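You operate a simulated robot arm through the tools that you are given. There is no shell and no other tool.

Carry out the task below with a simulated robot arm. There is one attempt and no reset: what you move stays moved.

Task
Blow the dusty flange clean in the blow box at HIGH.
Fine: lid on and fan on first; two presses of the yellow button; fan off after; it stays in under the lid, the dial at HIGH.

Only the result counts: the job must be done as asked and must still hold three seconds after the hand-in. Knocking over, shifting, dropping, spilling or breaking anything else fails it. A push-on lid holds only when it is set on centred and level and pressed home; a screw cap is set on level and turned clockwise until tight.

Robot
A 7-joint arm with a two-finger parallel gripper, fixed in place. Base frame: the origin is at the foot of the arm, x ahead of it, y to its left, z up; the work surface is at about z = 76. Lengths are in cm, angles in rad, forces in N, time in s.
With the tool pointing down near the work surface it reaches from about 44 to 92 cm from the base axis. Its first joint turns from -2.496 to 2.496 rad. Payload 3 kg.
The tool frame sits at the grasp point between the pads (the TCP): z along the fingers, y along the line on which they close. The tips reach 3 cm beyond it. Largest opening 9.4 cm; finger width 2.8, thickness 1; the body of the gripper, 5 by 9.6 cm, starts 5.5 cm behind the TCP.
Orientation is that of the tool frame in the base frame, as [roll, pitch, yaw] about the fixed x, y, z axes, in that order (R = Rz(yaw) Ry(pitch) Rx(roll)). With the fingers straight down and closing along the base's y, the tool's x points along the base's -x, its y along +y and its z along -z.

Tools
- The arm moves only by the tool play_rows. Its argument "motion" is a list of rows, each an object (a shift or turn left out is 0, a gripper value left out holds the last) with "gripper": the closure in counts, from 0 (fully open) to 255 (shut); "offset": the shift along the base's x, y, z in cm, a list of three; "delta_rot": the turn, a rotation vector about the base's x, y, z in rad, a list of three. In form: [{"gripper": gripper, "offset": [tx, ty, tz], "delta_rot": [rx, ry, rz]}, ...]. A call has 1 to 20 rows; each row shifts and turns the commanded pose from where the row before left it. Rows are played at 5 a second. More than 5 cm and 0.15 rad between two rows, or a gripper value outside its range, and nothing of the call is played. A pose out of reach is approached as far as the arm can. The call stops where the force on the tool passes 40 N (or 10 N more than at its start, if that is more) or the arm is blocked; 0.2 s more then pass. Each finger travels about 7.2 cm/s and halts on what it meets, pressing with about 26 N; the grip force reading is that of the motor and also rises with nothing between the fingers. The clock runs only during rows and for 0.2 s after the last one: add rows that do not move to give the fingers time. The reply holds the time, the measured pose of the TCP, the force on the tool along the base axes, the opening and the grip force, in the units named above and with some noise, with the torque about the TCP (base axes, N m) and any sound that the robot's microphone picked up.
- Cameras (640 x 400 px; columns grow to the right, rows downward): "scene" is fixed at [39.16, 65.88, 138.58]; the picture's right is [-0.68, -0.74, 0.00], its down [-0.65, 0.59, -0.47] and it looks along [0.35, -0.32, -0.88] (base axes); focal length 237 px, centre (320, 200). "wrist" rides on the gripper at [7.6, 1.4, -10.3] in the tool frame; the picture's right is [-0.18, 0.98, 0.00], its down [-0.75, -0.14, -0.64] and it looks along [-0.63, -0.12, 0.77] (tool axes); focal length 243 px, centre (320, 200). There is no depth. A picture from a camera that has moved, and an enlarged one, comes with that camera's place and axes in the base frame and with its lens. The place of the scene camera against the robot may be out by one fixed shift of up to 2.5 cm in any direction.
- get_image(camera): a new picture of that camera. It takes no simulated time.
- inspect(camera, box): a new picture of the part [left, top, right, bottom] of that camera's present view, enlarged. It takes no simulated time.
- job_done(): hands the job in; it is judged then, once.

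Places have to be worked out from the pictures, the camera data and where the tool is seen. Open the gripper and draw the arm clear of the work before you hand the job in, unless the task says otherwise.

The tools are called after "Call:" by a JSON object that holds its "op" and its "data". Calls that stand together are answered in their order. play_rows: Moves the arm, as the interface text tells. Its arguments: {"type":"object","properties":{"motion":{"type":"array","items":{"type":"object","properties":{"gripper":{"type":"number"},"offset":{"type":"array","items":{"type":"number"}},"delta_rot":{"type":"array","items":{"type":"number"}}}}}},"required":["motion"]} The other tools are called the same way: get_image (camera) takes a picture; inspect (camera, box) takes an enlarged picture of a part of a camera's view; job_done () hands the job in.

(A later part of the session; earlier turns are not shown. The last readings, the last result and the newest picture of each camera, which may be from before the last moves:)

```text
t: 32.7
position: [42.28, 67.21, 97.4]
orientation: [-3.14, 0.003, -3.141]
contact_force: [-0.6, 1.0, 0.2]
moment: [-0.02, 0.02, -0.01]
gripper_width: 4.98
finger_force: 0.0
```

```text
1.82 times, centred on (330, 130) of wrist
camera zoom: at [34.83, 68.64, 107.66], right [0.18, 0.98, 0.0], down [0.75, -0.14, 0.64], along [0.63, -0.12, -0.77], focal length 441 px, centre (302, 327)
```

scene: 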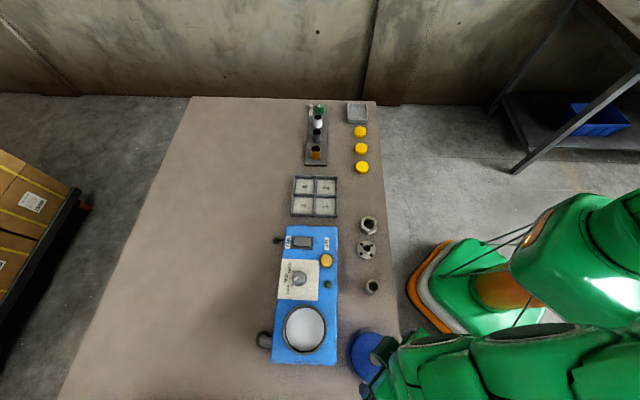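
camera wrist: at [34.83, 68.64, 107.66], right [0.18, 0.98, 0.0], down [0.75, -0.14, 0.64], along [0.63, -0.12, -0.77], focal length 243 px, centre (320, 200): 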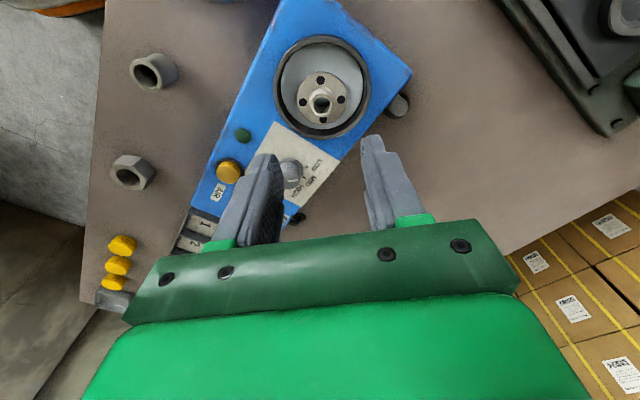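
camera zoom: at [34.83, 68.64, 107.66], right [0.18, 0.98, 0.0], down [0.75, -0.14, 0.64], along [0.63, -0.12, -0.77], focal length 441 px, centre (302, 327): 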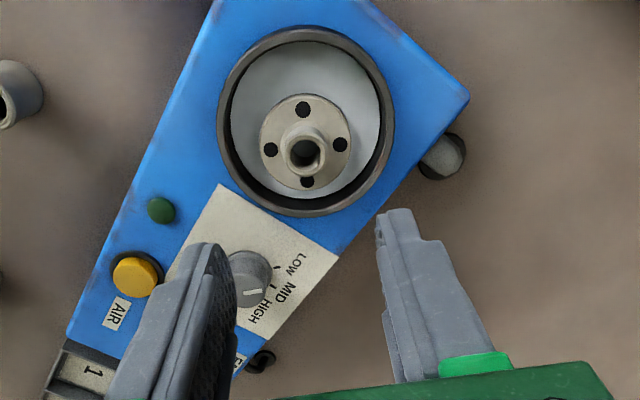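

The flange sits in the chamber. The lid needs an exact centre, so I'll take a second view of the collar from 9 cm further back to triangulate it.

Call:
{"op": "inspect", "data": {"camera": "wrist", "box": [260, 20, 400, 150]}}

Call:
{"op": "play_rows", "data": {"motion": [{"offset": [-4.6, 0, 0], "gripper": 0}, {"offset": [-4.6, 0, 0]}, {"offset": [0, 0, 0]}, {"offset": [0, 0, 0]}]}}

Call:
{"op": "inspect", "data": {"camera": "wrist", "box": [240, 60, 420, 210]}}

Call:
{"op": "inspect", "data": {"camera": "scene", "box": [260, 220, 420, 380]}}

```text
3.08 times, centred on (330, 85) of wrist
camera zoom: at [34.83, 68.64, 107.66], right [0.18, 0.98, 0.0], down [0.75, -0.14, 0.64], along [0.63, -0.12, -0.77], focal length 746 px, centre (289, 554)
```

zoom: 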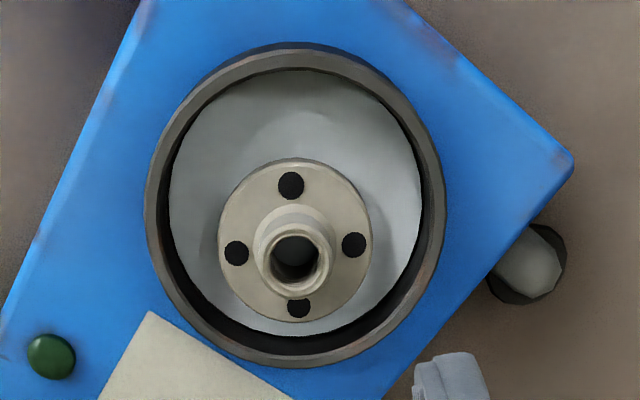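

```text
t: 33.7
position: [33.06, 67.44, 97.34]
orientation: [-3.14, 0.001, 3.141]
contact_force: [0.8, -0.6, 0.4]
moment: [0.0, -0.01, -0.01]
gripper_width: 9.4
finger_force: 0.1
```

```text
2.67 times, centred on (330, 135) of wrist
camera zoom: at [25.51, 68.81, 107.5], right [0.18, 0.98, 0.0], down [0.75, -0.14, 0.64], along [0.63, -0.12, -0.77], focal length 647 px, centre (293, 373)
```

zoom: 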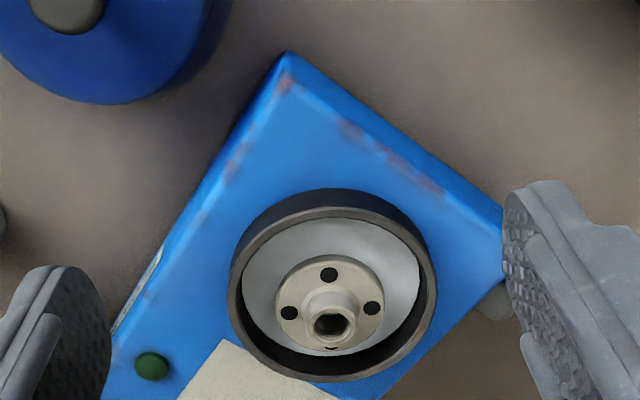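

```text
2.50 times, centred on (340, 300) of scene
camera zoom: at [39.16, 65.88, 138.58], right [-0.68, -0.74, 0.0], down [-0.65, 0.59, -0.47], along [0.35, -0.32, -0.88], focal length 592 px, centre (270, -50)
```

zoom: 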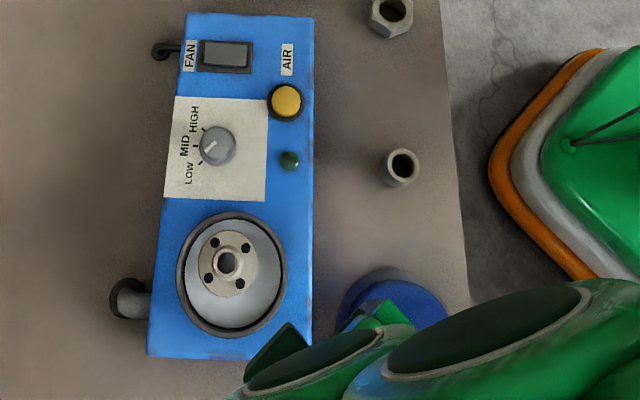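

Scene and wrist measurements agree that the collar centre is about (41.8,67.5). They also show I had gripped the lid knob about 0.4 cm off the pad centre in x. I'll move over the lid to re-grip it, stopping above it first to check.

Call:
{"op": "play_rows", "data": {"motion": [{"offset": [-2.55, -3.5, 0], "gripper": 120}, {"offset": [-2.5, -3.52, 0]}, {"offset": [0, 0, -4.8]}, {"offset": [0, 0, -4.7]}, {"offset": [0, 0, 0]}, {"offset": [0, 0, 0]}]}}

Call:
{"op": "get_image", "data": {"camera": "wrist"}}

Call:
{"op": "inspect", "data": {"camera": "wrist", "box": [220, 20, 440, 240]}}

```text
t: 35.1
position: [28.48, 60.42, 87.72]
orientation: [3.14, 0.004, 3.141]
contact_force: [0.5, -0.9, 0.6]
moment: [0.03, 0.0, 0.02]
gripper_width: 5.01
finger_force: 0.1
```

```text
taken
camera wrist: at [20.93, 61.76, 97.96], right [0.18, 0.98, 0.0], down [0.75, -0.14, 0.64], along [0.63, -0.12, -0.77], focal length 243 px, centre (320, 200)
```

wrist: 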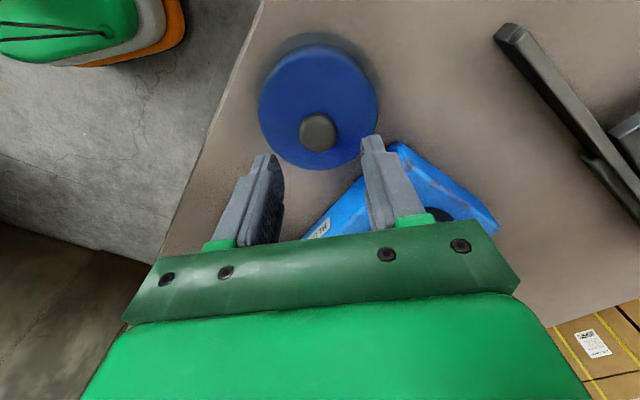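

```text
1.82 times, centred on (330, 130) of wrist
camera zoom: at [20.93, 61.76, 97.96], right [0.18, 0.98, 0.0], down [0.75, -0.14, 0.64], along [0.63, -0.12, -0.77], focal length 441 px, centre (302, 327)
```

zoom: 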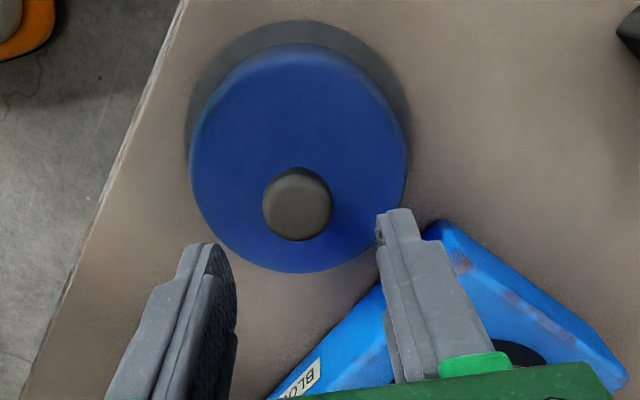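

Knob and fingers look aligned sideways, but the x reading differs from what I commanded. I'll take a couple of still readings to see how noisy the pose is.

Call:
{"op": "play_rows", "data": {"motion": [{"offset": [0, 0, 0]}]}}

Call:
{"op": "play_rows", "data": {"motion": [{"offset": [0, 0, 0]}]}}

Call:
{"op": "play_rows", "data": {"motion": [{"offset": [0, 0, 0]}]}}

Call:
{"op": "inspect", "data": {"camera": "wrist", "box": [220, 20, 440, 240]}}

```text
t: 35.5
position: [28.65, 60.41, 87.77]
orientation: [3.141, 0.001, 3.142]
contact_force: [0.0, 0.1, -0.6]
moment: [-0.03, 0.04, -0.02]
gripper_width: 4.98
finger_force: 0.0
```

```text
t: 35.9
position: [28.46, 60.39, 87.83]
orientation: [3.141, 0.002, -3.141]
contact_force: [-0.2, -0.3, 0.0]
moment: [-0.01, 0.02, -0.03]
gripper_width: 4.96
finger_force: 0.0
```

```text
t: 36.3
position: [28.53, 60.42, 87.8]
orientation: [3.141, 0.003, -3.141]
contact_force: [0.1, -0.9, 0.4]
moment: [0.01, -0.03, 0.01]
gripper_width: 4.96
finger_force: 0.0
```

```text
1.82 times, centred on (330, 130) of wrist
camera zoom: at [20.94, 61.75, 97.96], right [0.18, 0.98, 0.0], down [0.75, -0.14, 0.64], along [0.63, -0.12, -0.77], focal length 441 px, centre (302, 327)
```

zoom: 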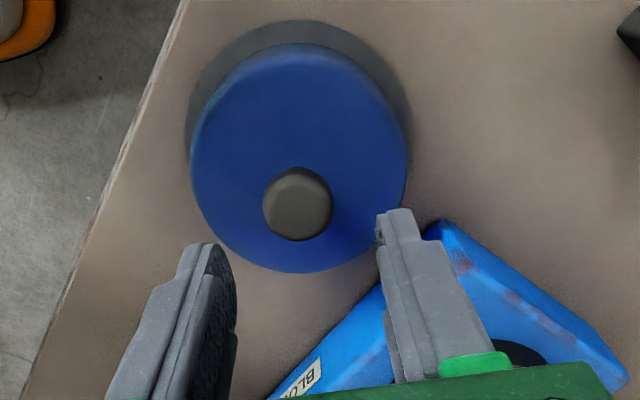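

Readings settle at (28.53,60.41,87.8), the same xy as when I released the lid, so gripping here reproduces the earlier in-hand pose. I'll descend to z of about 83.2 and grip the knob.

Call:
{"op": "play_rows", "data": {"motion": [{"offset": [0, 0, -2.5]}, {"offset": [0, 0, -1.5]}, {"offset": [0, 0, -0.55]}, {"offset": [0, 0, 0]}, {"gripper": 255}, {"gripper": 255}, {"gripper": 255}, {"gripper": 255}]}}

Call:
{"op": "inspect", "data": {"camera": "wrist", "box": [200, 30, 440, 240]}}

```text
t: 38.1
position: [28.59, 60.34, 83.31]
orientation: [3.141, 0.002, -3.14]
contact_force: [-0.6, 0.0, -0.3]
moment: [-0.01, -0.02, -0.02]
gripper_width: 2.66
finger_force: 26.1
```

```text
1.90 times, centred on (320, 135) of wrist
camera zoom: at [20.94, 61.73, 93.48], right [0.18, 0.98, 0.0], down [0.75, -0.14, 0.64], along [0.63, -0.12, -0.77], focal length 462 px, centre (320, 324)
```

zoom: 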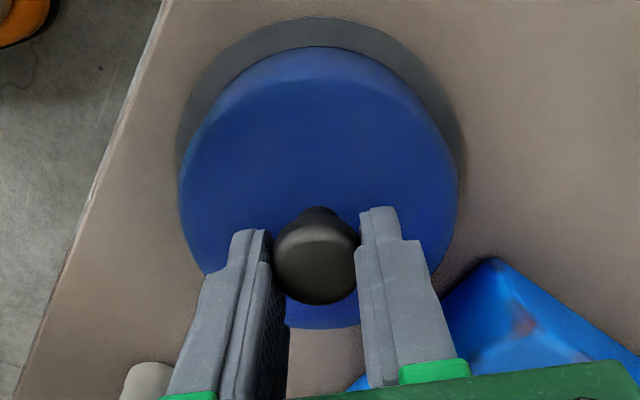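

The knob is gripped as before (2.66 cm). I'll lift and carry the lid back above the collar.

Call:
{"op": "play_rows", "data": {"motion": [{"offset": [0, 0, 1]}, {"offset": [0, 0, 4]}, {"offset": [0, 0, 4.5]}, {"offset": [0, 0, 4.5]}, {"offset": [3.42, 1.8, 0]}, {"offset": [3.42, 1.8, 0]}, {"offset": [3.42, 1.8, 0]}, {"offset": [3.42, 1.8, 0]}, {"offset": [0, 0, -3]}, {"offset": [0, 0, 0]}, {"offset": [0, 0, 0]}]}}

Call:
{"op": "play_rows", "data": {"motion": [{"offset": [0, 0, 0]}]}}

Call:
{"op": "play_rows", "data": {"motion": [{"offset": [0, 0, 0]}]}}

Call:
{"op": "get_image", "data": {"camera": "wrist"}}

```text
t: 40.5
position: [41.75, 67.96, 94.24]
orientation: [3.14, 0.002, 3.141]
contact_force: [-0.9, -1.1, -0.9]
moment: [0.02, -0.03, -0.03]
gripper_width: 2.68
finger_force: 26.1
```

```text
t: 40.9
position: [41.62, 67.84, 94.28]
orientation: [-3.141, 0.003, 3.141]
contact_force: [0.3, -0.4, -1.3]
moment: [-0.01, -0.01, -0.03]
gripper_width: 2.68
finger_force: 25.8
```

```text
t: 41.3
position: [41.68, 67.88, 94.25]
orientation: [-3.141, 0.002, -3.142]
contact_force: [-0.3, 0.4, -2.0]
moment: [-0.04, 0.0, -0.03]
gripper_width: 2.69
finger_force: 25.7
```

```text
taken
camera wrist: at [34.1, 69.25, 104.43], right [0.18, 0.98, 0.0], down [0.75, -0.14, 0.64], along [0.63, -0.12, -0.77], focal length 243 px, centre (320, 200)
```

wrist: 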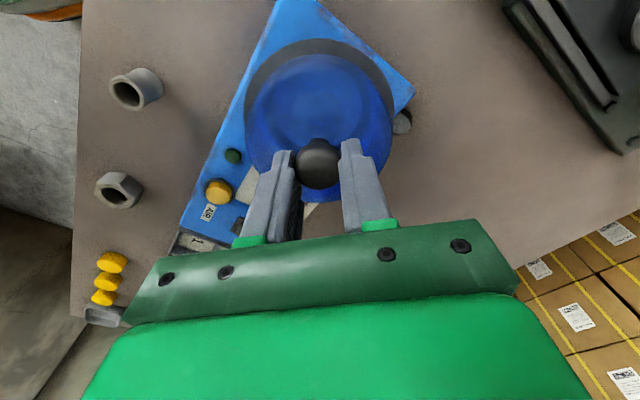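

The held lid reads (41.68,67.89,94.25). I'll correct toward the seat and lower to just above the collar, then compare the box features in the wrist view with the picture from when I first gripped the lid.

Call:
{"op": "play_rows", "data": {"motion": [{"offset": [0.4, -0.3, -1.5]}, {"offset": [0, 0, -1.3]}, {"offset": [0, 0, 0]}, {"offset": [0, 0, 0]}]}}

Call:
{"op": "play_rows", "data": {"motion": [{"offset": [0, 0, 0]}]}}

Call:
{"op": "inspect", "data": {"camera": "wrist", "box": [200, 30, 440, 240]}}

```text
t: 42.3
position: [42.15, 67.51, 91.37]
orientation: [3.139, 0.001, -3.141]
contact_force: [0.6, 0.4, -1.9]
moment: [0.01, -0.01, -0.03]
gripper_width: 2.66
finger_force: 25.7
```

```text
t: 42.7
position: [42.24, 67.35, 91.37]
orientation: [-3.141, 0.002, 3.141]
contact_force: [0.3, 0.0, -1.6]
moment: [0.01, 0.02, -0.01]
gripper_width: 2.65
finger_force: 26.1
```

```text
1.90 times, centred on (320, 135) of wrist
camera zoom: at [34.67, 68.72, 101.6], right [0.18, 0.98, 0.0], down [0.75, -0.14, 0.64], along [0.63, -0.12, -0.77], focal length 462 px, centre (320, 324)
```

zoom: 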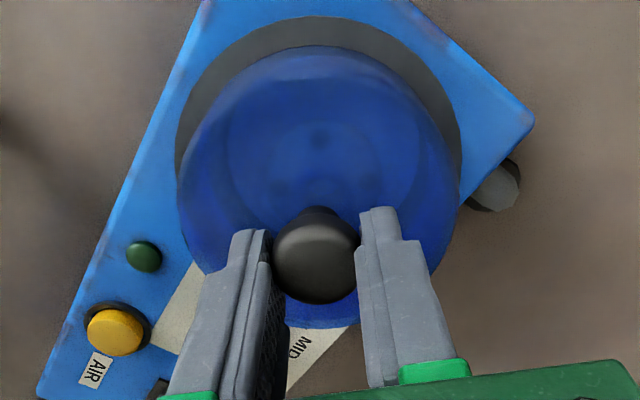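

Comparing features, I'm within about 0.1 cm in x of the first-grip pose, and the original seat was about 0.2 cm further in +y. I'll apply that correction and lower to contact in small steps.

Call:
{"op": "play_rows", "data": {"motion": [{"offset": [0.1, 0.2, -0.3]}, {"offset": [0, 0, -0.3]}, {"offset": [0, 0, -0.2]}, {"offset": [0, 0, 0]}]}}

Call:
{"op": "play_rows", "data": {"motion": [{"offset": [0, 0, 0]}]}}

Call:
{"op": "inspect", "data": {"camera": "wrist", "box": [200, 30, 440, 240]}}

```text
t: 43.7
position: [42.28, 67.57, 90.73]
orientation: [-3.141, 0.0, 3.141]
contact_force: [-0.7, 0.0, -0.8]
moment: [0.0, -0.01, -0.01]
gripper_width: 2.67
finger_force: 26.0
```

```text
t: 44.1
position: [42.26, 67.64, 90.71]
orientation: [3.141, 0.001, -3.141]
contact_force: [-1.1, 0.2, -1.0]
moment: [-0.02, -0.01, 0.0]
gripper_width: 2.66
finger_force: 26.1
```

```text
1.90 times, centred on (320, 135) of wrist
camera zoom: at [34.78, 68.88, 100.94], right [0.18, 0.98, 0.0], down [0.75, -0.14, 0.64], along [0.63, -0.12, -0.77], focal length 462 px, centre (320, 324)
```

zoom: 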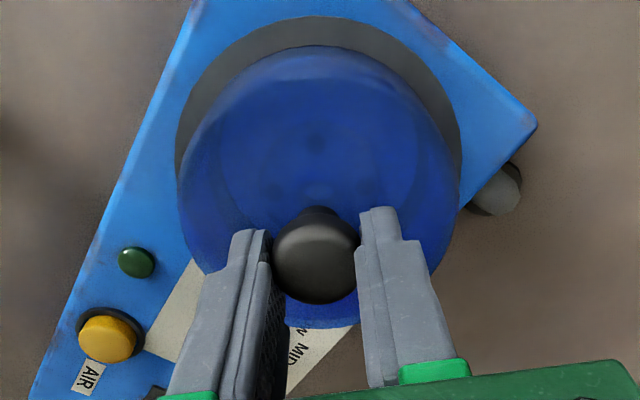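

Now at (42.27,67.6,90.7) and still free. I'll lower on in 0.15 cm steps.

Call:
{"op": "play_rows", "data": {"motion": [{"offset": [0, 0, -0.15]}, {"offset": [0, 0, -0.15]}, {"offset": [0, 0, -0.15]}, {"offset": [0, 0, -0.15]}, {"offset": [0, 0, 0]}]}}

```text
t: 45.3
position: [42.37, 67.39, 90.25]
orientation: [3.139, 0.004, 3.141]
contact_force: [0.0, -7.2, 25.6]
moment: [-0.17, 0.18, 0.12]
gripper_width: 2.68
finger_force: 25.7
```

Contact shows 25 N up with −7 N sideways, so the collar is nudging the lid toward −y. I'll ease y by −0.15 and press down to seat it.

Call:
{"op": "play_rows", "data": {"motion": [{"offset": [0, -0.15, 0]}, {"offset": [0, 0, 0]}]}}

Call:
{"op": "inspect", "data": {"camera": "wrist", "box": [200, 30, 440, 240]}}

```text
t: 45.9
position: [42.33, 67.46, 90.25]
orientation: [3.137, 0.004, -3.142]
contact_force: [7.4, 11.0, 30.5]
moment: [0.24, 0.01, -0.07]
gripper_width: 2.69
finger_force: 26.2
```

```text
1.90 times, centred on (320, 135) of wrist
camera zoom: at [34.74, 68.77, 100.43], right [0.18, 0.98, 0.0], down [0.75, -0.14, 0.64], along [0.63, -0.12, -0.76], focal length 462 px, centre (320, 324)
```

zoom: 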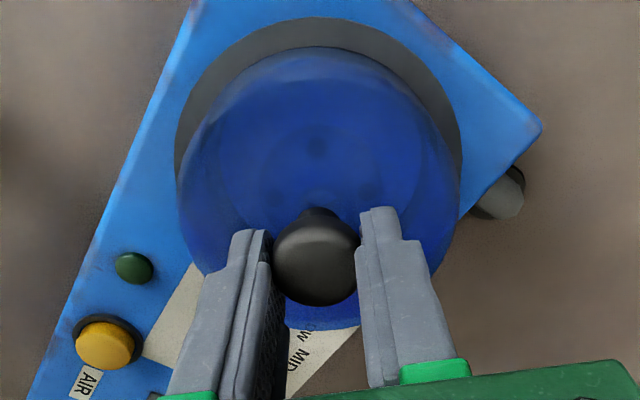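

Side force flipped to +y and +x, so the true seat lies between. I'll shift (+0.06,+0.08) and press down gradually.

Call:
{"op": "play_rows", "data": {"motion": [{"offset": [0.06, 0.08, 0]}, {"offset": [0, 0, -0.1]}, {"offset": [0, 0, 0]}]}}

```text
t: 46.7
position: [42.32, 67.47, 90.09]
orientation: [-3.141, 0.002, -3.139]
contact_force: [-6.3, 4.8, 30.8]
moment: [0.09, 0.22, 0.06]
gripper_width: 2.66
finger_force: 25.8
```

It moved down to 90.09 with side forces shrinking. I'll keep pressing in 0.1 cm steps.

Call:
{"op": "play_rows", "data": {"motion": [{"offset": [-0.03, 0.03, -0.1]}, {"offset": [0, 0, -0.1]}, {"offset": [0, 0, 0]}]}}

```text
t: 47.2
position: [42.42, 67.68, 89.89]
orientation: [-3.14, 0.003, -3.142]
contact_force: [0.2, 1.4, 6.2]
moment: [0.03, 0.14, 0.02]
gripper_width: 2.67
finger_force: 25.9
stopped in row 2: the force on the tool passed its limit at 46 N (the readings are from after the stop); the commanded pose is now the measured one
```

It reached the force limit at z = 89.89 without a snap. I'll look before pressing again.

Call:
{"op": "inspect", "data": {"camera": "wrist", "box": [200, 30, 440, 240]}}

Call:
{"op": "play_rows", "data": {"motion": [{"offset": [0, 0, -0.1]}, {"offset": [0, 0, -0.1]}, {"offset": [0, 0, -0.05]}]}}

```text
1.90 times, centred on (320, 135) of wrist
camera zoom: at [34.86, 68.9, 100.11], right [0.18, 0.98, 0.0], down [0.75, -0.14, 0.64], along [0.63, -0.12, -0.77], focal length 462 px, centre (320, 324)
```

zoom: 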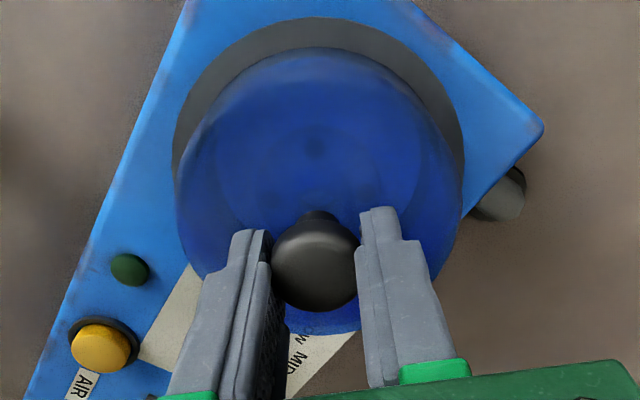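

```text
t: 48.0
position: [42.46, 67.62, 89.97]
orientation: [3.138, 0.006, 3.142]
contact_force: [-0.6, 2.6, 4.3]
moment: [-0.11, 0.1, 0.03]
gripper_width: 2.67
finger_force: 25.9
stopped in row 3: the force on the tool passed its limit at 43 N (the readings are from after the stop); the commanded pose is now the measured one
```

The knob slid slightly in the pads, so pressing through the grip is limited. I'll release, rise a little, and compare with the original seated picture.

Call:
{"op": "play_rows", "data": {"motion": [{"offset": [0, 0, 0.1]}, {"gripper": 120}, {"gripper": 120}, {"gripper": 120, "offset": [0, -0.2, 0.4]}, {"offset": [0, 0, 0]}]}}

Call:
{"op": "inspect", "data": {"camera": "wrist", "box": [200, 30, 440, 240]}}

```text
t: 49.2
position: [42.42, 67.29, 90.4]
orientation: [3.139, 0.004, -3.141]
contact_force: [0.6, -0.2, 0.5]
moment: [-0.01, 0.03, -0.04]
gripper_width: 4.92
finger_force: 0.0
heard: snap
```

```text
1.90 times, centred on (320, 135) of wrist
camera zoom: at [34.92, 68.69, 100.52], right [0.18, 0.98, 0.0], down [0.75, -0.14, 0.64], along [0.63, -0.12, -0.76], focal length 462 px, centre (320, 324)
```

zoom: 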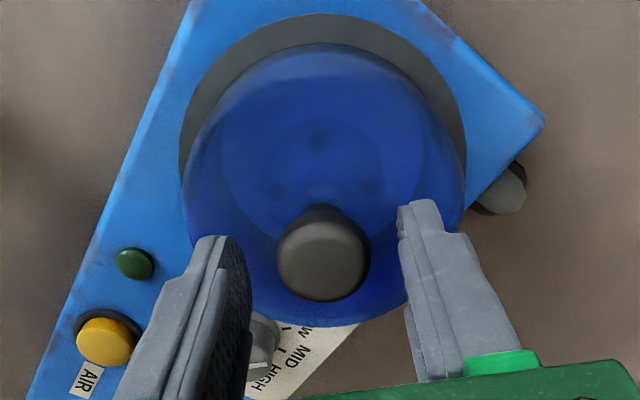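

A snap was heard as the grip relaxed, and the lid now looks like its original seated picture (within about 0.1 cm). To make sure it is home, I'll close the fingers and press centrally on the knob top.

Call:
{"op": "play_rows", "data": {"motion": [{"offset": [0, 0, 3]}, {"offset": [-0.3, 0.15, 0], "gripper": 255}, {"gripper": 255}, {"gripper": 255}, {"offset": [0, 0, -1]}, {"offset": [0, 0, 0]}]}}

Call:
{"op": "inspect", "data": {"camera": "wrist", "box": [200, 30, 440, 240]}}

```text
t: 50.6
position: [42.03, 67.41, 92.48]
orientation: [3.139, 0.005, -3.141]
contact_force: [-3.1, -5.1, 21.3]
moment: [-0.19, 0.33, 0.08]
gripper_width: 0.0
finger_force: 25.9
```

```text
1.90 times, centred on (320, 135) of wrist
camera zoom: at [34.46, 68.78, 102.59], right [0.18, 0.98, 0.0], down [0.75, -0.14, 0.65], along [0.64, -0.12, -0.76], focal length 462 px, centre (320, 324)
```

zoom: 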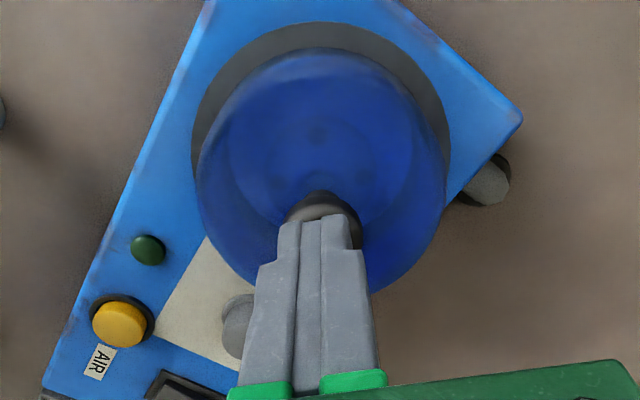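

I'm touching the knob top at tip height of about 89.5, and the torque and picture say the knob centre lies about 0.7 cm toward −x. I'll lift off, shift, and then press.

Call:
{"op": "play_rows", "data": {"motion": [{"offset": [0, 0, 0.5]}, {"offset": [-0.7, 0, 0]}, {"offset": [0, 0, 0]}, {"offset": [0, 0, 0]}]}}

Call:
{"op": "inspect", "data": {"camera": "wrist", "box": [200, 30, 440, 240]}}

```text
t: 51.6
position: [41.44, 67.61, 92.86]
orientation: [3.14, 0.003, -3.141]
contact_force: [-0.3, 0.0, 0.3]
moment: [-0.02, -0.02, -0.02]
gripper_width: 0.0
finger_force: 26.4
```

```text
1.90 times, centred on (320, 135) of wrist
camera zoom: at [33.87, 68.88, 103.02], right [0.18, 0.98, 0.0], down [0.75, -0.14, 0.64], along [0.63, -0.12, -0.76], focal length 462 px, centre (320, 324)
```

zoom: 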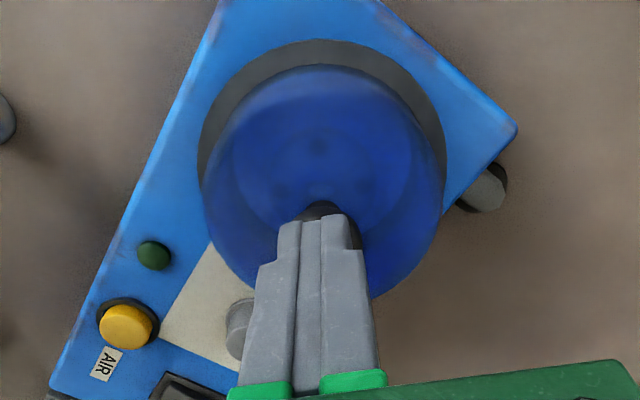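

The tips now cover the knob. I'll press down in small steps, watching the force and listening for a snap.

Call:
{"op": "play_rows", "data": {"motion": [{"offset": [0, 0, -0.3]}, {"offset": [0, 0, -0.15]}, {"offset": [0, 0, -0.1]}, {"offset": [0, 0, -0.1]}, {"offset": [0, 0, 0]}]}}

```text
t: 52.8
position: [41.35, 67.61, 92.5]
orientation: [3.137, 0.005, 3.14]
contact_force: [0.1, 1.0, 2.2]
moment: [0.03, -0.01, 0.03]
gripper_width: 0.01
finger_force: 26.0
stopped in row 5: the force on the tool passed its limit at 42 N (the readings are from after the stop); the commanded pose is now the measured one
```

42 N on the knob gave no movement and no new snap, and the knob sits where it did originally. The lid is home. I'll lift away and look at the dial and switches.

Call:
{"op": "play_rows", "data": {"motion": [{"offset": [0, 0, 4.5]}, {"offset": [1.3, -3.3, 0], "gripper": 120}, {"offset": [1.3, -3.3, 0]}, {"offset": [0, 0, 0]}, {"offset": [0, 0, 0]}]}}

Call:
{"op": "get_image", "data": {"camera": "wrist"}}

Call:
{"op": "inspect", "data": {"camera": "wrist", "box": [250, 100, 380, 220]}}

Call:
{"op": "get_image", "data": {"camera": "scene"}}

```text
t: 54.0
position: [44.06, 60.85, 96.97]
orientation: [3.139, 0.004, -3.141]
contact_force: [0.7, -0.2, -1.0]
moment: [-0.01, 0.01, 0.01]
gripper_width: 4.98
finger_force: 0.0
```

```text
taken
camera wrist: at [36.44, 62.11, 107.12], right [0.18, 0.98, 0.0], down [0.75, -0.14, 0.65], along [0.63, -0.12, -0.76], focal length 243 px, centre (320, 200)
```

wrist: 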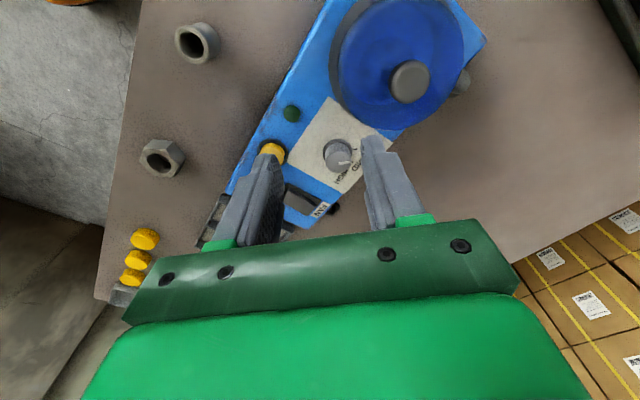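

```text
3.33 times, centred on (315, 160) of wrist
camera zoom: at [36.44, 62.11, 107.12], right [0.18, 0.98, 0.0], down [0.75, -0.14, 0.65], along [0.63, -0.12, -0.76], focal length 809 px, centre (337, 333)
```

zoom: 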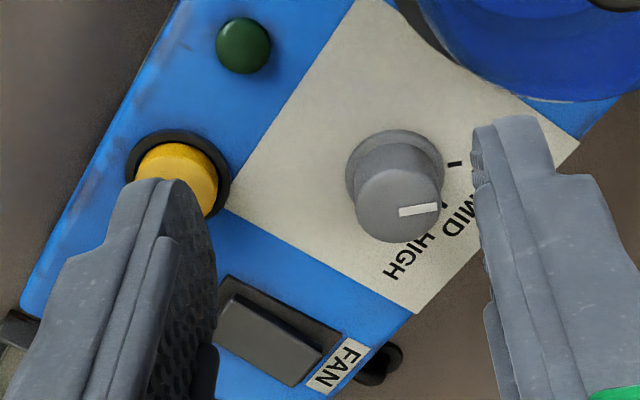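

```text
taken
```

scene: 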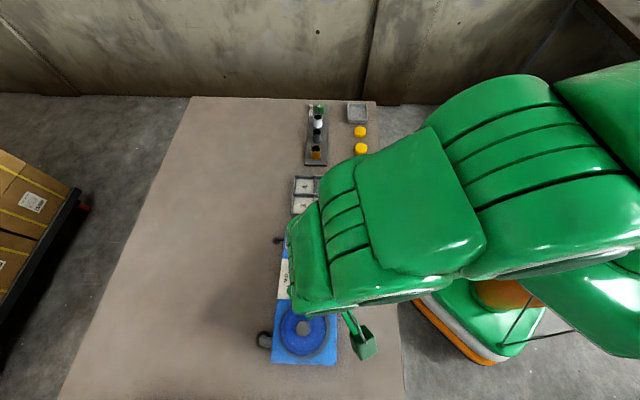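

The dial's pointer is at LOW. From the scene ticks, LOW, MID and HIGH point at base angles of about 95°, 46° and −6°, so it needs about 100° clockwise. The dial centre is about (51.2,61.55), so I'll move above it and descend partway.

Call:
{"op": "play_rows", "data": {"motion": [{"offset": [3.6, 0.35, 0]}, {"offset": [3.55, 0.35, 0]}, {"offset": [0, 0, -4.5]}, {"offset": [0, 0, -4]}, {"offset": [0, 0, 0]}, {"offset": [0, 0, 0]}]}}

Call:
{"op": "play_rows", "data": {"motion": [{"offset": [0, 0, 0]}]}}

Call:
{"op": "get_image", "data": {"camera": "wrist"}}

Call:
{"op": "inspect", "data": {"camera": "wrist", "box": [220, 40, 420, 240]}}

```text
t: 55.4
position: [51.04, 61.36, 88.34]
orientation: [3.138, 0.005, -3.141]
contact_force: [0.1, 0.6, 1.2]
moment: [0.0, -0.01, 0.0]
gripper_width: 4.99
finger_force: 0.0
```

```text
t: 55.8
position: [51.07, 61.42, 88.2]
orientation: [3.138, 0.005, 3.141]
contact_force: [0.3, -0.7, 0.6]
moment: [0.02, 0.01, 0.0]
gripper_width: 4.99
finger_force: 0.0
```

```text
taken
camera wrist: at [43.44, 62.75, 98.5], right [0.18, 0.98, 0.0], down [0.75, -0.14, 0.65], along [0.64, -0.12, -0.76], focal length 243 px, centre (320, 200)
```

wrist: 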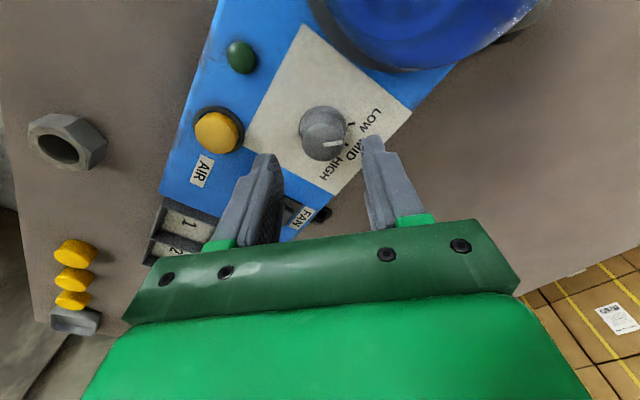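

```text
2.00 times, centred on (320, 140) of wrist
camera zoom: at [43.44, 62.75, 98.5], right [0.18, 0.98, 0.0], down [0.75, -0.14, 0.65], along [0.64, -0.12, -0.76], focal length 485 px, centre (320, 320)
```

zoom: 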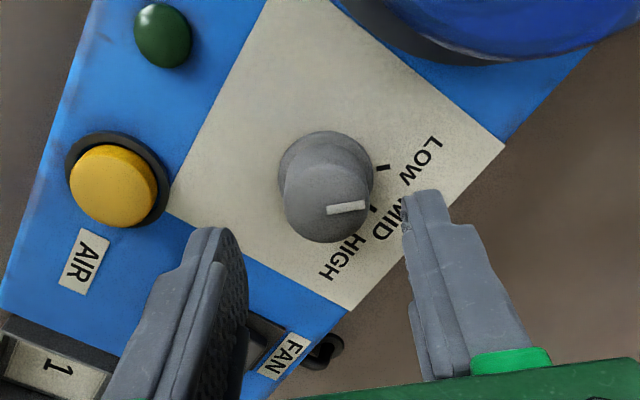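

The dial base shows at about (51.25,61.5), with its top at about 83. I'll nudge (+0.15,+0.15), descend so the tips are about 0.7 cm above the panel, and close on the dial.

Call:
{"op": "play_rows", "data": {"motion": [{"offset": [0.15, 0.15, -2], "delta_rot": [-0.003, 0, 0]}, {"offset": [0, 0, -1.5]}, {"offset": [0, 0, -0.4]}, {"offset": [0, 0, 0]}, {"offset": [0, 0, 0]}]}}

Call:
{"op": "inspect", "data": {"camera": "wrist", "box": [220, 40, 420, 240]}}

```text
t: 57.0
position: [51.36, 61.74, 84.44]
orientation: [-3.141, 0.004, 3.141]
contact_force: [-0.1, 0.8, -0.1]
moment: [-0.02, 0.01, 0.0]
gripper_width: 4.99
finger_force: 0.1
```

```text
2.00 times, centred on (320, 140) of wrist
camera zoom: at [43.75, 63.14, 94.58], right [0.18, 0.98, 0.0], down [0.75, -0.14, 0.65], along [0.63, -0.12, -0.76], focal length 485 px, centre (320, 320)
```

zoom: 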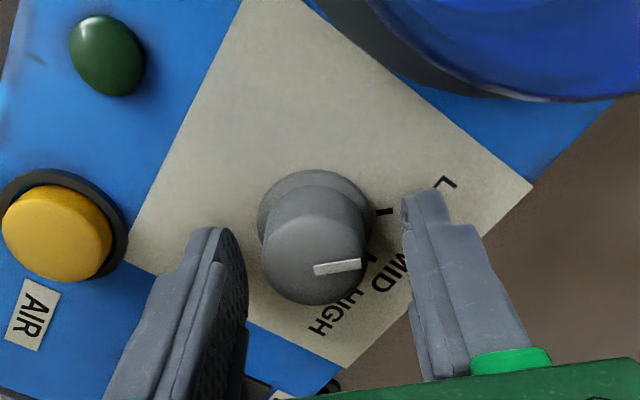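

The dial is now centred between the fingers, so I'll close on it.

Call:
{"op": "play_rows", "data": {"motion": [{"gripper": 200}, {"gripper": 255}, {"gripper": 255}, {"gripper": 255}]}}

Call:
{"op": "inspect", "data": {"camera": "wrist", "box": [220, 40, 420, 240]}}

```text
t: 58.0
position: [51.39, 61.66, 84.46]
orientation: [3.141, 0.005, 3.141]
contact_force: [-7.2, -31.1, 23.7]
moment: [-0.93, 0.67, 0.07]
gripper_width: 2.94
finger_force: 44.9
```

```text
2.00 times, centred on (320, 140) of wrist
camera zoom: at [43.79, 63.05, 94.65], right [0.18, 0.98, 0.0], down [0.75, -0.14, 0.65], along [0.64, -0.12, -0.76], focal length 485 px, centre (320, 320)
```

zoom: 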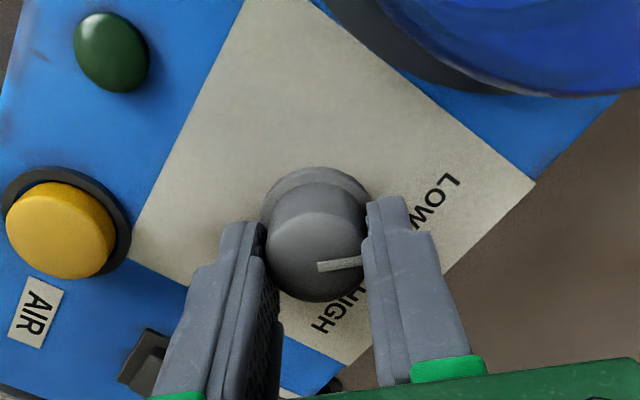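

Closing produced −31 N sideways, so the TCP is slightly too far in +y. I'll ease it −y in small steps and check.

Call:
{"op": "play_rows", "data": {"motion": [{"offset": [0, -0.1, 0]}, {"offset": [0, 0, 0]}]}}

```text
t: 58.6
position: [51.29, 61.65, 84.5]
orientation: [3.141, 0.004, 3.141]
contact_force: [0.8, -17.0, 10.6]
moment: [-0.47, -0.02, 0.01]
gripper_width: 2.96
finger_force: 44.9
```

Side force dropped to −17 N, so I'll ease another 0.12 cm.

Call:
{"op": "play_rows", "data": {"motion": [{"offset": [0, -0.12, 0]}, {"offset": [0, 0, 0]}]}}

```text
t: 59.2
position: [51.46, 61.73, 84.5]
orientation: [3.14, 0.007, -3.14]
contact_force: [5.0, 7.8, -0.1]
moment: [0.32, -0.31, -0.13]
gripper_width: 2.94
finger_force: 45.0
```

Forces are nearly balanced now. I'll begin turning clockwise (negative about z) with a small amount first.

Call:
{"op": "play_rows", "data": {"motion": [{"offset": [0, 0.03, 0], "delta_rot": [0, 0, -0.1]}, {"delta_rot": [0, 0, -0.1]}, {"delta_rot": [0, 0, -0.1]}, {"delta_rot": [0, 0, 0]}]}}

Call:
{"op": "inspect", "data": {"camera": "wrist", "box": [220, 40, 420, 240]}}

```text
t: 60.2
position: [51.39, 61.59, 84.52]
orientation: [-3.141, 0.006, 2.84]
contact_force: [-9.2, -2.6, 3.7]
moment: [-0.19, 0.47, 0.03]
gripper_width: 2.99
finger_force: 45.0
```

```text
2.00 times, centred on (320, 140) of wrist
camera zoom: at [44.54, 65.15, 94.66], right [0.47, 0.88, 0.0], down [0.68, -0.36, 0.65], along [0.57, -0.3, -0.76], focal length 485 px, centre (320, 320)
```

zoom: 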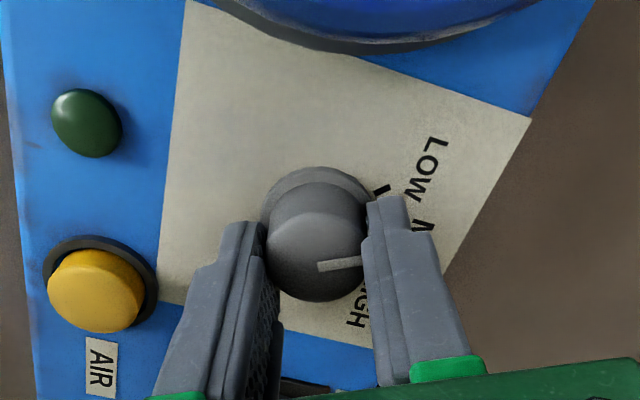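

The dial turns with the fingers. I'll continue clockwise.

Call:
{"op": "play_rows", "data": {"motion": [{"delta_rot": [0, 0, -0.12]}, {"delta_rot": [0, 0, -0.12]}, {"delta_rot": [0, 0, -0.12]}, {"delta_rot": [0, 0, -0.12]}, {"delta_rot": [0, 0, -0.12]}, {"delta_rot": [0, 0, 0]}]}}

Call:
{"op": "inspect", "data": {"camera": "wrist", "box": [220, 40, 420, 240]}}

```text
t: 61.0
position: [51.29, 61.51, 84.54]
orientation: [-3.138, 0.005, 2.504]
contact_force: [-3.8, -8.4, 3.0]
moment: [-0.42, 0.34, -0.01]
gripper_width: 2.94
finger_force: 45.6
stopped in row 4: the force on the tool passed its limit at 42 N (the readings are from after the stop); the commanded pose is now the measured one
```

```text
2.00 times, centred on (320, 140) of wrist
camera zoom: at [46.11, 67.17, 94.66], right [0.73, 0.68, 0.0], down [0.52, -0.56, 0.65], along [0.44, -0.48, -0.76], focal length 485 px, centre (320, 320)
```

zoom: 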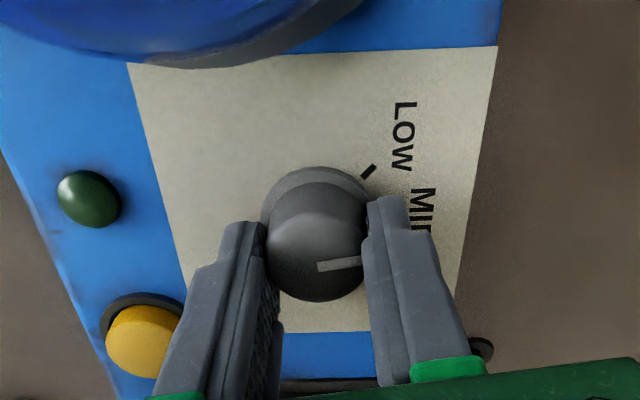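

It stopped from side force as the axes drifted apart, but the forces are small again and the pointer has reached about 37° of turn. I'll continue in smaller steps.

Call:
{"op": "play_rows", "data": {"motion": [{"delta_rot": [0, 0, -0.08]}, {"delta_rot": [0, 0, -0.08]}, {"delta_rot": [0, 0, 0]}]}}

```text
t: 61.8
position: [51.26, 61.56, 84.56]
orientation: [-3.136, 0.007, 2.345]
contact_force: [-3.9, -8.4, 3.6]
moment: [-0.19, 0.47, 0.07]
gripper_width: 2.95
finger_force: 44.5
stopped in row 3: the force on the tool passed its limit at 41 N (the readings are from after the stop); the commanded pose is now the measured one
```

Each small turn builds side force, so I'll compensate the position slightly toward the force direction and keep turning.

Call:
{"op": "play_rows", "data": {"motion": [{"offset": [-0.03, -0.06, 0], "delta_rot": [0, 0, -0.05]}, {"delta_rot": [0, 0, -0.05]}, {"delta_rot": [0, 0, 0]}]}}

Call:
{"op": "inspect", "data": {"camera": "wrist", "box": [220, 40, 420, 240]}}

```text
t: 62.6
position: [51.32, 61.39, 84.52]
orientation: [-3.139, 0.005, 2.245]
contact_force: [-2.4, 6.0, 2.2]
moment: [-0.19, -0.24, 0.02]
gripper_width: 2.94
finger_force: 45.5
```

```text
2.00 times, centred on (320, 140) of wrist
camera zoom: at [47.71, 68.28, 94.65], right [0.88, 0.47, 0.0], down [0.36, -0.67, 0.65], along [0.3, -0.57, -0.76], focal length 485 px, centre (320, 320)
```

zoom: 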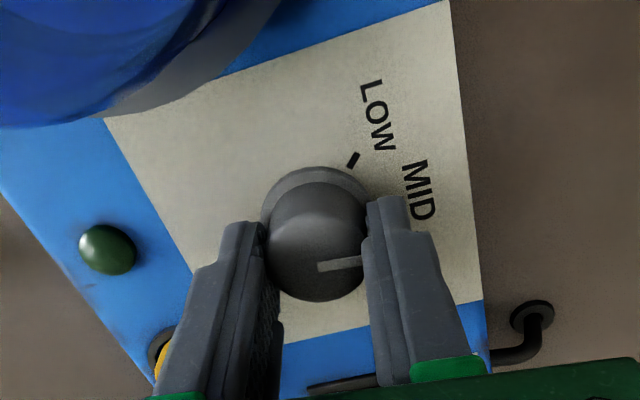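

The pointer is now near MID (about 51° turned). I'll continue in the same small steps.

Call:
{"op": "play_rows", "data": {"motion": [{"delta_rot": [0, 0, -0.06]}, {"delta_rot": [0, 0, -0.06]}, {"delta_rot": [0, 0, 0]}]}}

```text
t: 63.4
position: [51.14, 61.42, 84.47]
orientation: [-3.138, 0.006, 2.123]
contact_force: [-14.1, -6.4, 14.2]
moment: [0.63, 1.25, 0.05]
gripper_width: 2.93
finger_force: 45.0
```

Force is −14 N in x, so I'll shift −0.08 in x and −0.04 in y while turning on.

Call:
{"op": "play_rows", "data": {"motion": [{"offset": [-0.08, -0.04, 0.03]}, {"delta_rot": [0, 0, -0.06]}, {"delta_rot": [0, 0, -0.06]}, {"delta_rot": [0, 0, 0]}]}}

```text
t: 64.4
position: [51.19, 61.42, 84.49]
orientation: [-3.137, 0.008, 2.0]
contact_force: [-4.4, -4.9, 1.1]
moment: [0.25, 0.51, 0.03]
gripper_width: 2.91
finger_force: 45.0
```

Forces are low at yaw 2.0 (65° turned). I'll continue.

Call:
{"op": "play_rows", "data": {"motion": [{"offset": [-0.03, -0.03, 0], "delta_rot": [0, 0, -0.06]}, {"delta_rot": [0, 0, -0.06]}, {"offset": [-0.03, -0.02, 0], "delta_rot": [0, 0, -0.06]}, {"delta_rot": [0, 0, 0]}]}}

Call:
{"op": "inspect", "data": {"camera": "wrist", "box": [220, 40, 420, 240]}}

```text
t: 65.4
position: [51.21, 61.41, 84.48]
orientation: [-3.138, 0.005, 1.822]
contact_force: [-2.0, 4.2, -0.8]
moment: [-0.12, -0.2, -0.02]
gripper_width: 2.95
finger_force: 45.1
```

```text
2.00 times, centred on (320, 140) of wrist
camera zoom: at [50.74, 69.09, 94.66], right [1.0, 0.07, 0.0], down [0.05, -0.76, 0.65], along [0.04, -0.65, -0.76], focal length 485 px, centre (320, 320)
```

zoom: 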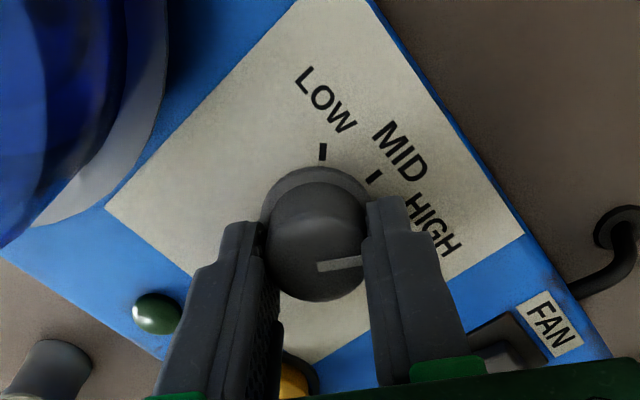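

The ticks give LOW at 94° and MID at 44°, so HIGH is at about −6°, and the pointer is now at about 17°. About 0.41 rad remains, and I'll continue stepwise.

Call:
{"op": "play_rows", "data": {"motion": [{"offset": [-0.02, 0, 0], "delta_rot": [0, 0, -0.06]}, {"delta_rot": [0, 0, -0.06]}, {"offset": [-0.02, -0.02, 0], "delta_rot": [0, 0, -0.06]}, {"delta_rot": [0, 0, 0]}]}}

```text
t: 66.4
position: [51.18, 61.4, 84.53]
orientation: [-3.138, 0.006, 1.643]
contact_force: [9.9, 10.7, -0.3]
moment: [0.05, -0.34, -0.06]
gripper_width: 2.92
finger_force: 45.1
```

Side forces flipped to +10 N each, so I'll shift back (+0.06,+0.06) and continue turning.

Call:
{"op": "play_rows", "data": {"motion": [{"offset": [0.06, 0.06, 0], "delta_rot": [0, 0, -0.04]}, {"delta_rot": [0, 0, -0.06]}, {"delta_rot": [0, 0, -0.06]}, {"delta_rot": [0, 0, 0]}]}}

Call:
{"op": "inspect", "data": {"camera": "wrist", "box": [220, 40, 420, 240]}}

```text
t: 67.4
position: [51.04, 61.47, 84.47]
orientation: [-3.137, 0.006, 1.484]
contact_force: [-24.3, -8.4, 16.1]
moment: [-0.64, 0.68, 0.91]
gripper_width: 2.94
finger_force: 45.0
```

```text
2.00 times, centred on (320, 140) of wrist
camera zoom: at [53.29, 68.89, 94.64], right [0.96, -0.27, 0.0], down [-0.2, -0.73, 0.65], along [-0.18, -0.62, -0.76], focal length 485 px, centre (320, 320)
```

zoom: 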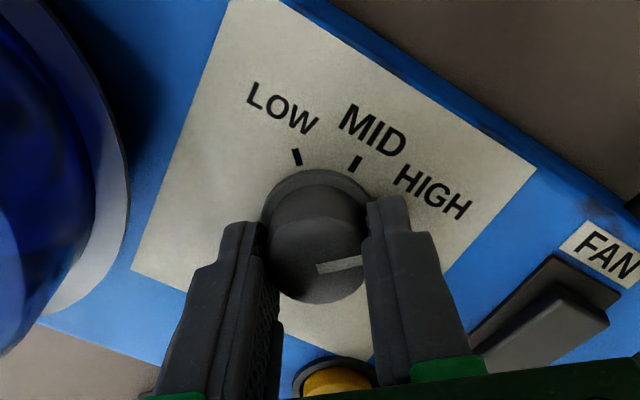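

A turning torque of 0.9 N·m has appeared at about 95° of turn, so the HIGH end stop seems reached. I'll relieve the side force and nudge slightly further to make sure it is against the stop.

Call:
{"op": "play_rows", "data": {"motion": [{"offset": [-0.08, -0.03, 0]}, {"delta_rot": [0, 0, -0.03]}, {"delta_rot": [0, 0, -0.02]}, {"delta_rot": [0, 0, 0]}]}}

Call:
{"op": "inspect", "data": {"camera": "wrist", "box": [220, 40, 420, 240]}}

```text
t: 68.4
position: [51.04, 61.39, 84.48]
orientation: [-3.137, 0.006, 1.433]
contact_force: [-29.9, -5.7, 2.7]
moment: [0.08, 0.82, 0.7]
gripper_width: 2.98
finger_force: 45.0
```

```text
2.00 times, centred on (320, 140) of wrist
camera zoom: at [53.65, 68.73, 94.64], right [0.95, -0.32, 0.0], down [-0.24, -0.72, 0.65], along [-0.21, -0.61, -0.76], focal length 485 px, centre (320, 320)
```

zoom: 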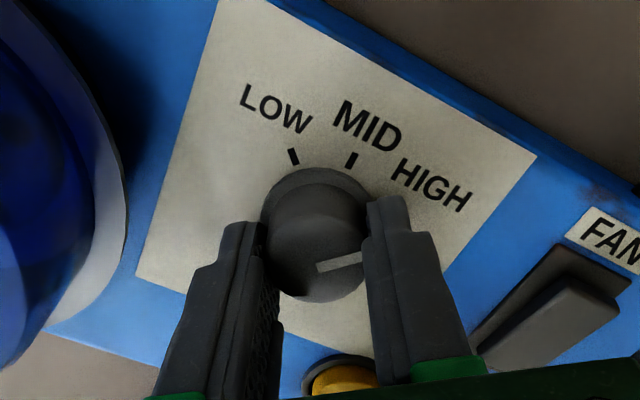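

The pointer no longer follows the fingers, so it is at the HIGH stop. I'll open the gripper and rise to verify.

Call:
{"op": "play_rows", "data": {"motion": [{"offset": [-0.1, -0.02, 0]}, {"gripper": 150}, {"gripper": 120}, {"gripper": 120}, {"offset": [0, 0, 3]}, {"offset": [0, 0, 4]}, {"offset": [0, 0, 4]}, {"offset": [0, 0, 0]}]}}

Call:
{"op": "get_image", "data": {"camera": "wrist"}}

Call:
{"op": "inspect", "data": {"camera": "wrist", "box": [250, 60, 410, 200]}}

Call:
{"op": "get_image", "data": {"camera": "scene"}}

```text
t: 70.2
position: [51.09, 61.3, 95.83]
orientation: [-3.137, 0.006, 1.432]
contact_force: [-0.4, 0.3, -0.5]
moment: [0.0, 0.01, 0.0]
gripper_width: 4.96
finger_force: 0.1
```

```text
taken
camera wrist: at [53.71, 68.62, 105.95], right [0.95, -0.32, 0.0], down [-0.24, -0.72, 0.65], along [-0.21, -0.61, -0.76], focal length 243 px, centre (320, 200)
```

wrist: 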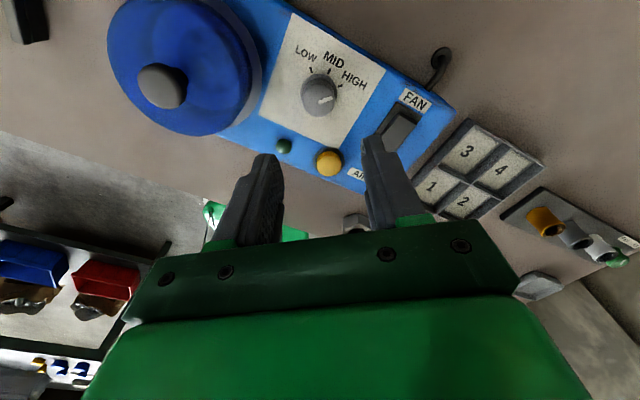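

```text
2.86 times, centred on (330, 130) of wrist
camera zoom: at [53.71, 68.62, 105.95], right [0.95, -0.32, 0.0], down [-0.24, -0.72, 0.65], along [-0.21, -0.61, -0.76], focal length 693 px, centre (291, 400)
```

zoom: 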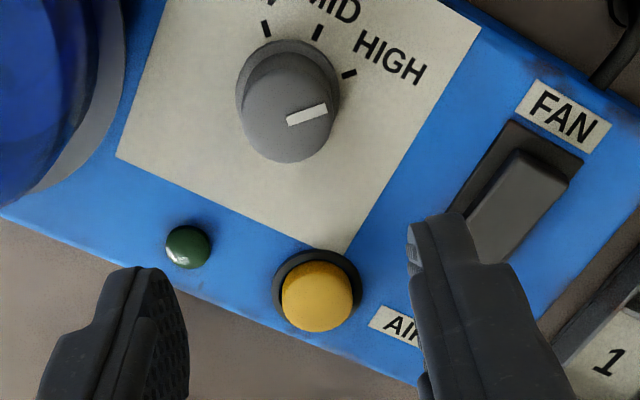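

```text
taken
```

scene: 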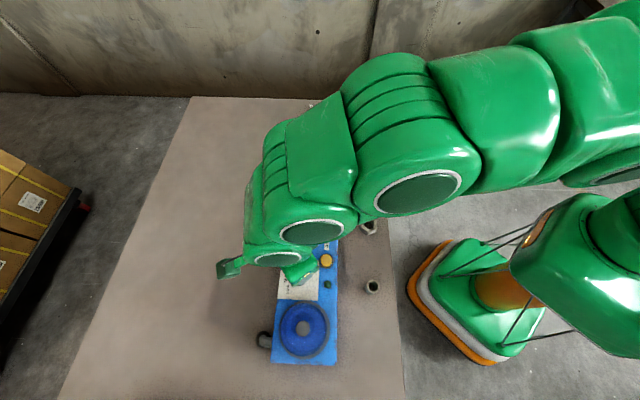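

The pointer now lines up with the HIGH tick (both about 1° in the base frame). Next I'll look closely at the FAN rocker, near (58,56).

Call:
{"op": "play_rows", "data": {"motion": [{"offset": [4, -1.5, 0]}, {"offset": [1, -0.5, -3]}, {"offset": [0, 0, 0]}, {"offset": [0, 0, 0]}]}}

Call:
{"op": "get_image", "data": {"camera": "wrist"}}

Call:
{"op": "inspect", "data": {"camera": "wrist", "box": [270, 60, 390, 190]}}

```text
t: 71.2
position: [56.12, 59.3, 92.54]
orientation: [-3.137, 0.007, 1.433]
contact_force: [0.8, 0.6, -0.5]
moment: [0.01, 0.01, -0.01]
gripper_width: 4.95
finger_force: 0.1
```

```text
taken
camera wrist: at [58.84, 66.63, 102.74], right [0.95, -0.32, 0.0], down [-0.24, -0.72, 0.65], along [-0.21, -0.61, -0.76], focal length 243 px, centre (320, 200)
```

wrist: 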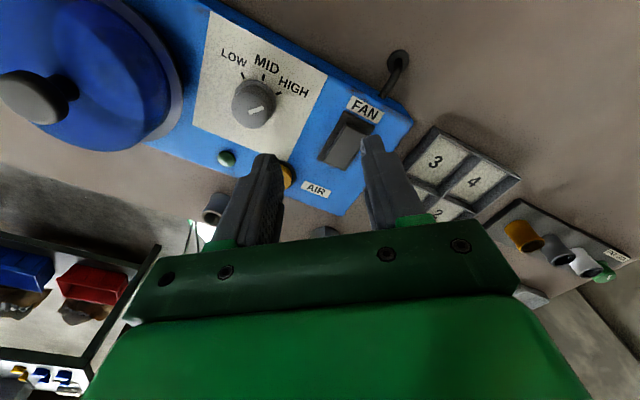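

```text
3.08 times, centred on (330, 125) of wrist
camera zoom: at [58.84, 66.63, 102.74], right [0.95, -0.32, 0.0], down [-0.24, -0.72, 0.65], along [-0.21, -0.61, -0.76], focal length 746 px, centre (289, 431)
```

zoom: 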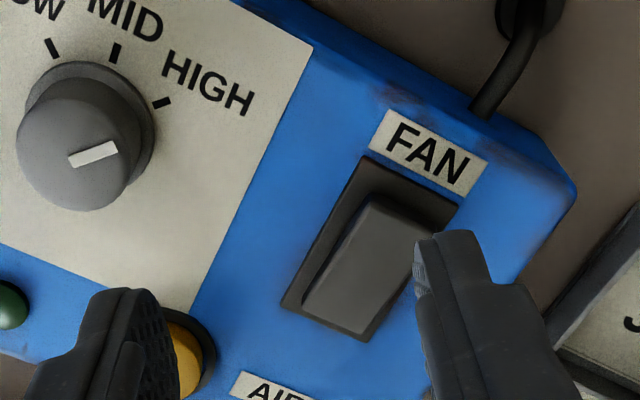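

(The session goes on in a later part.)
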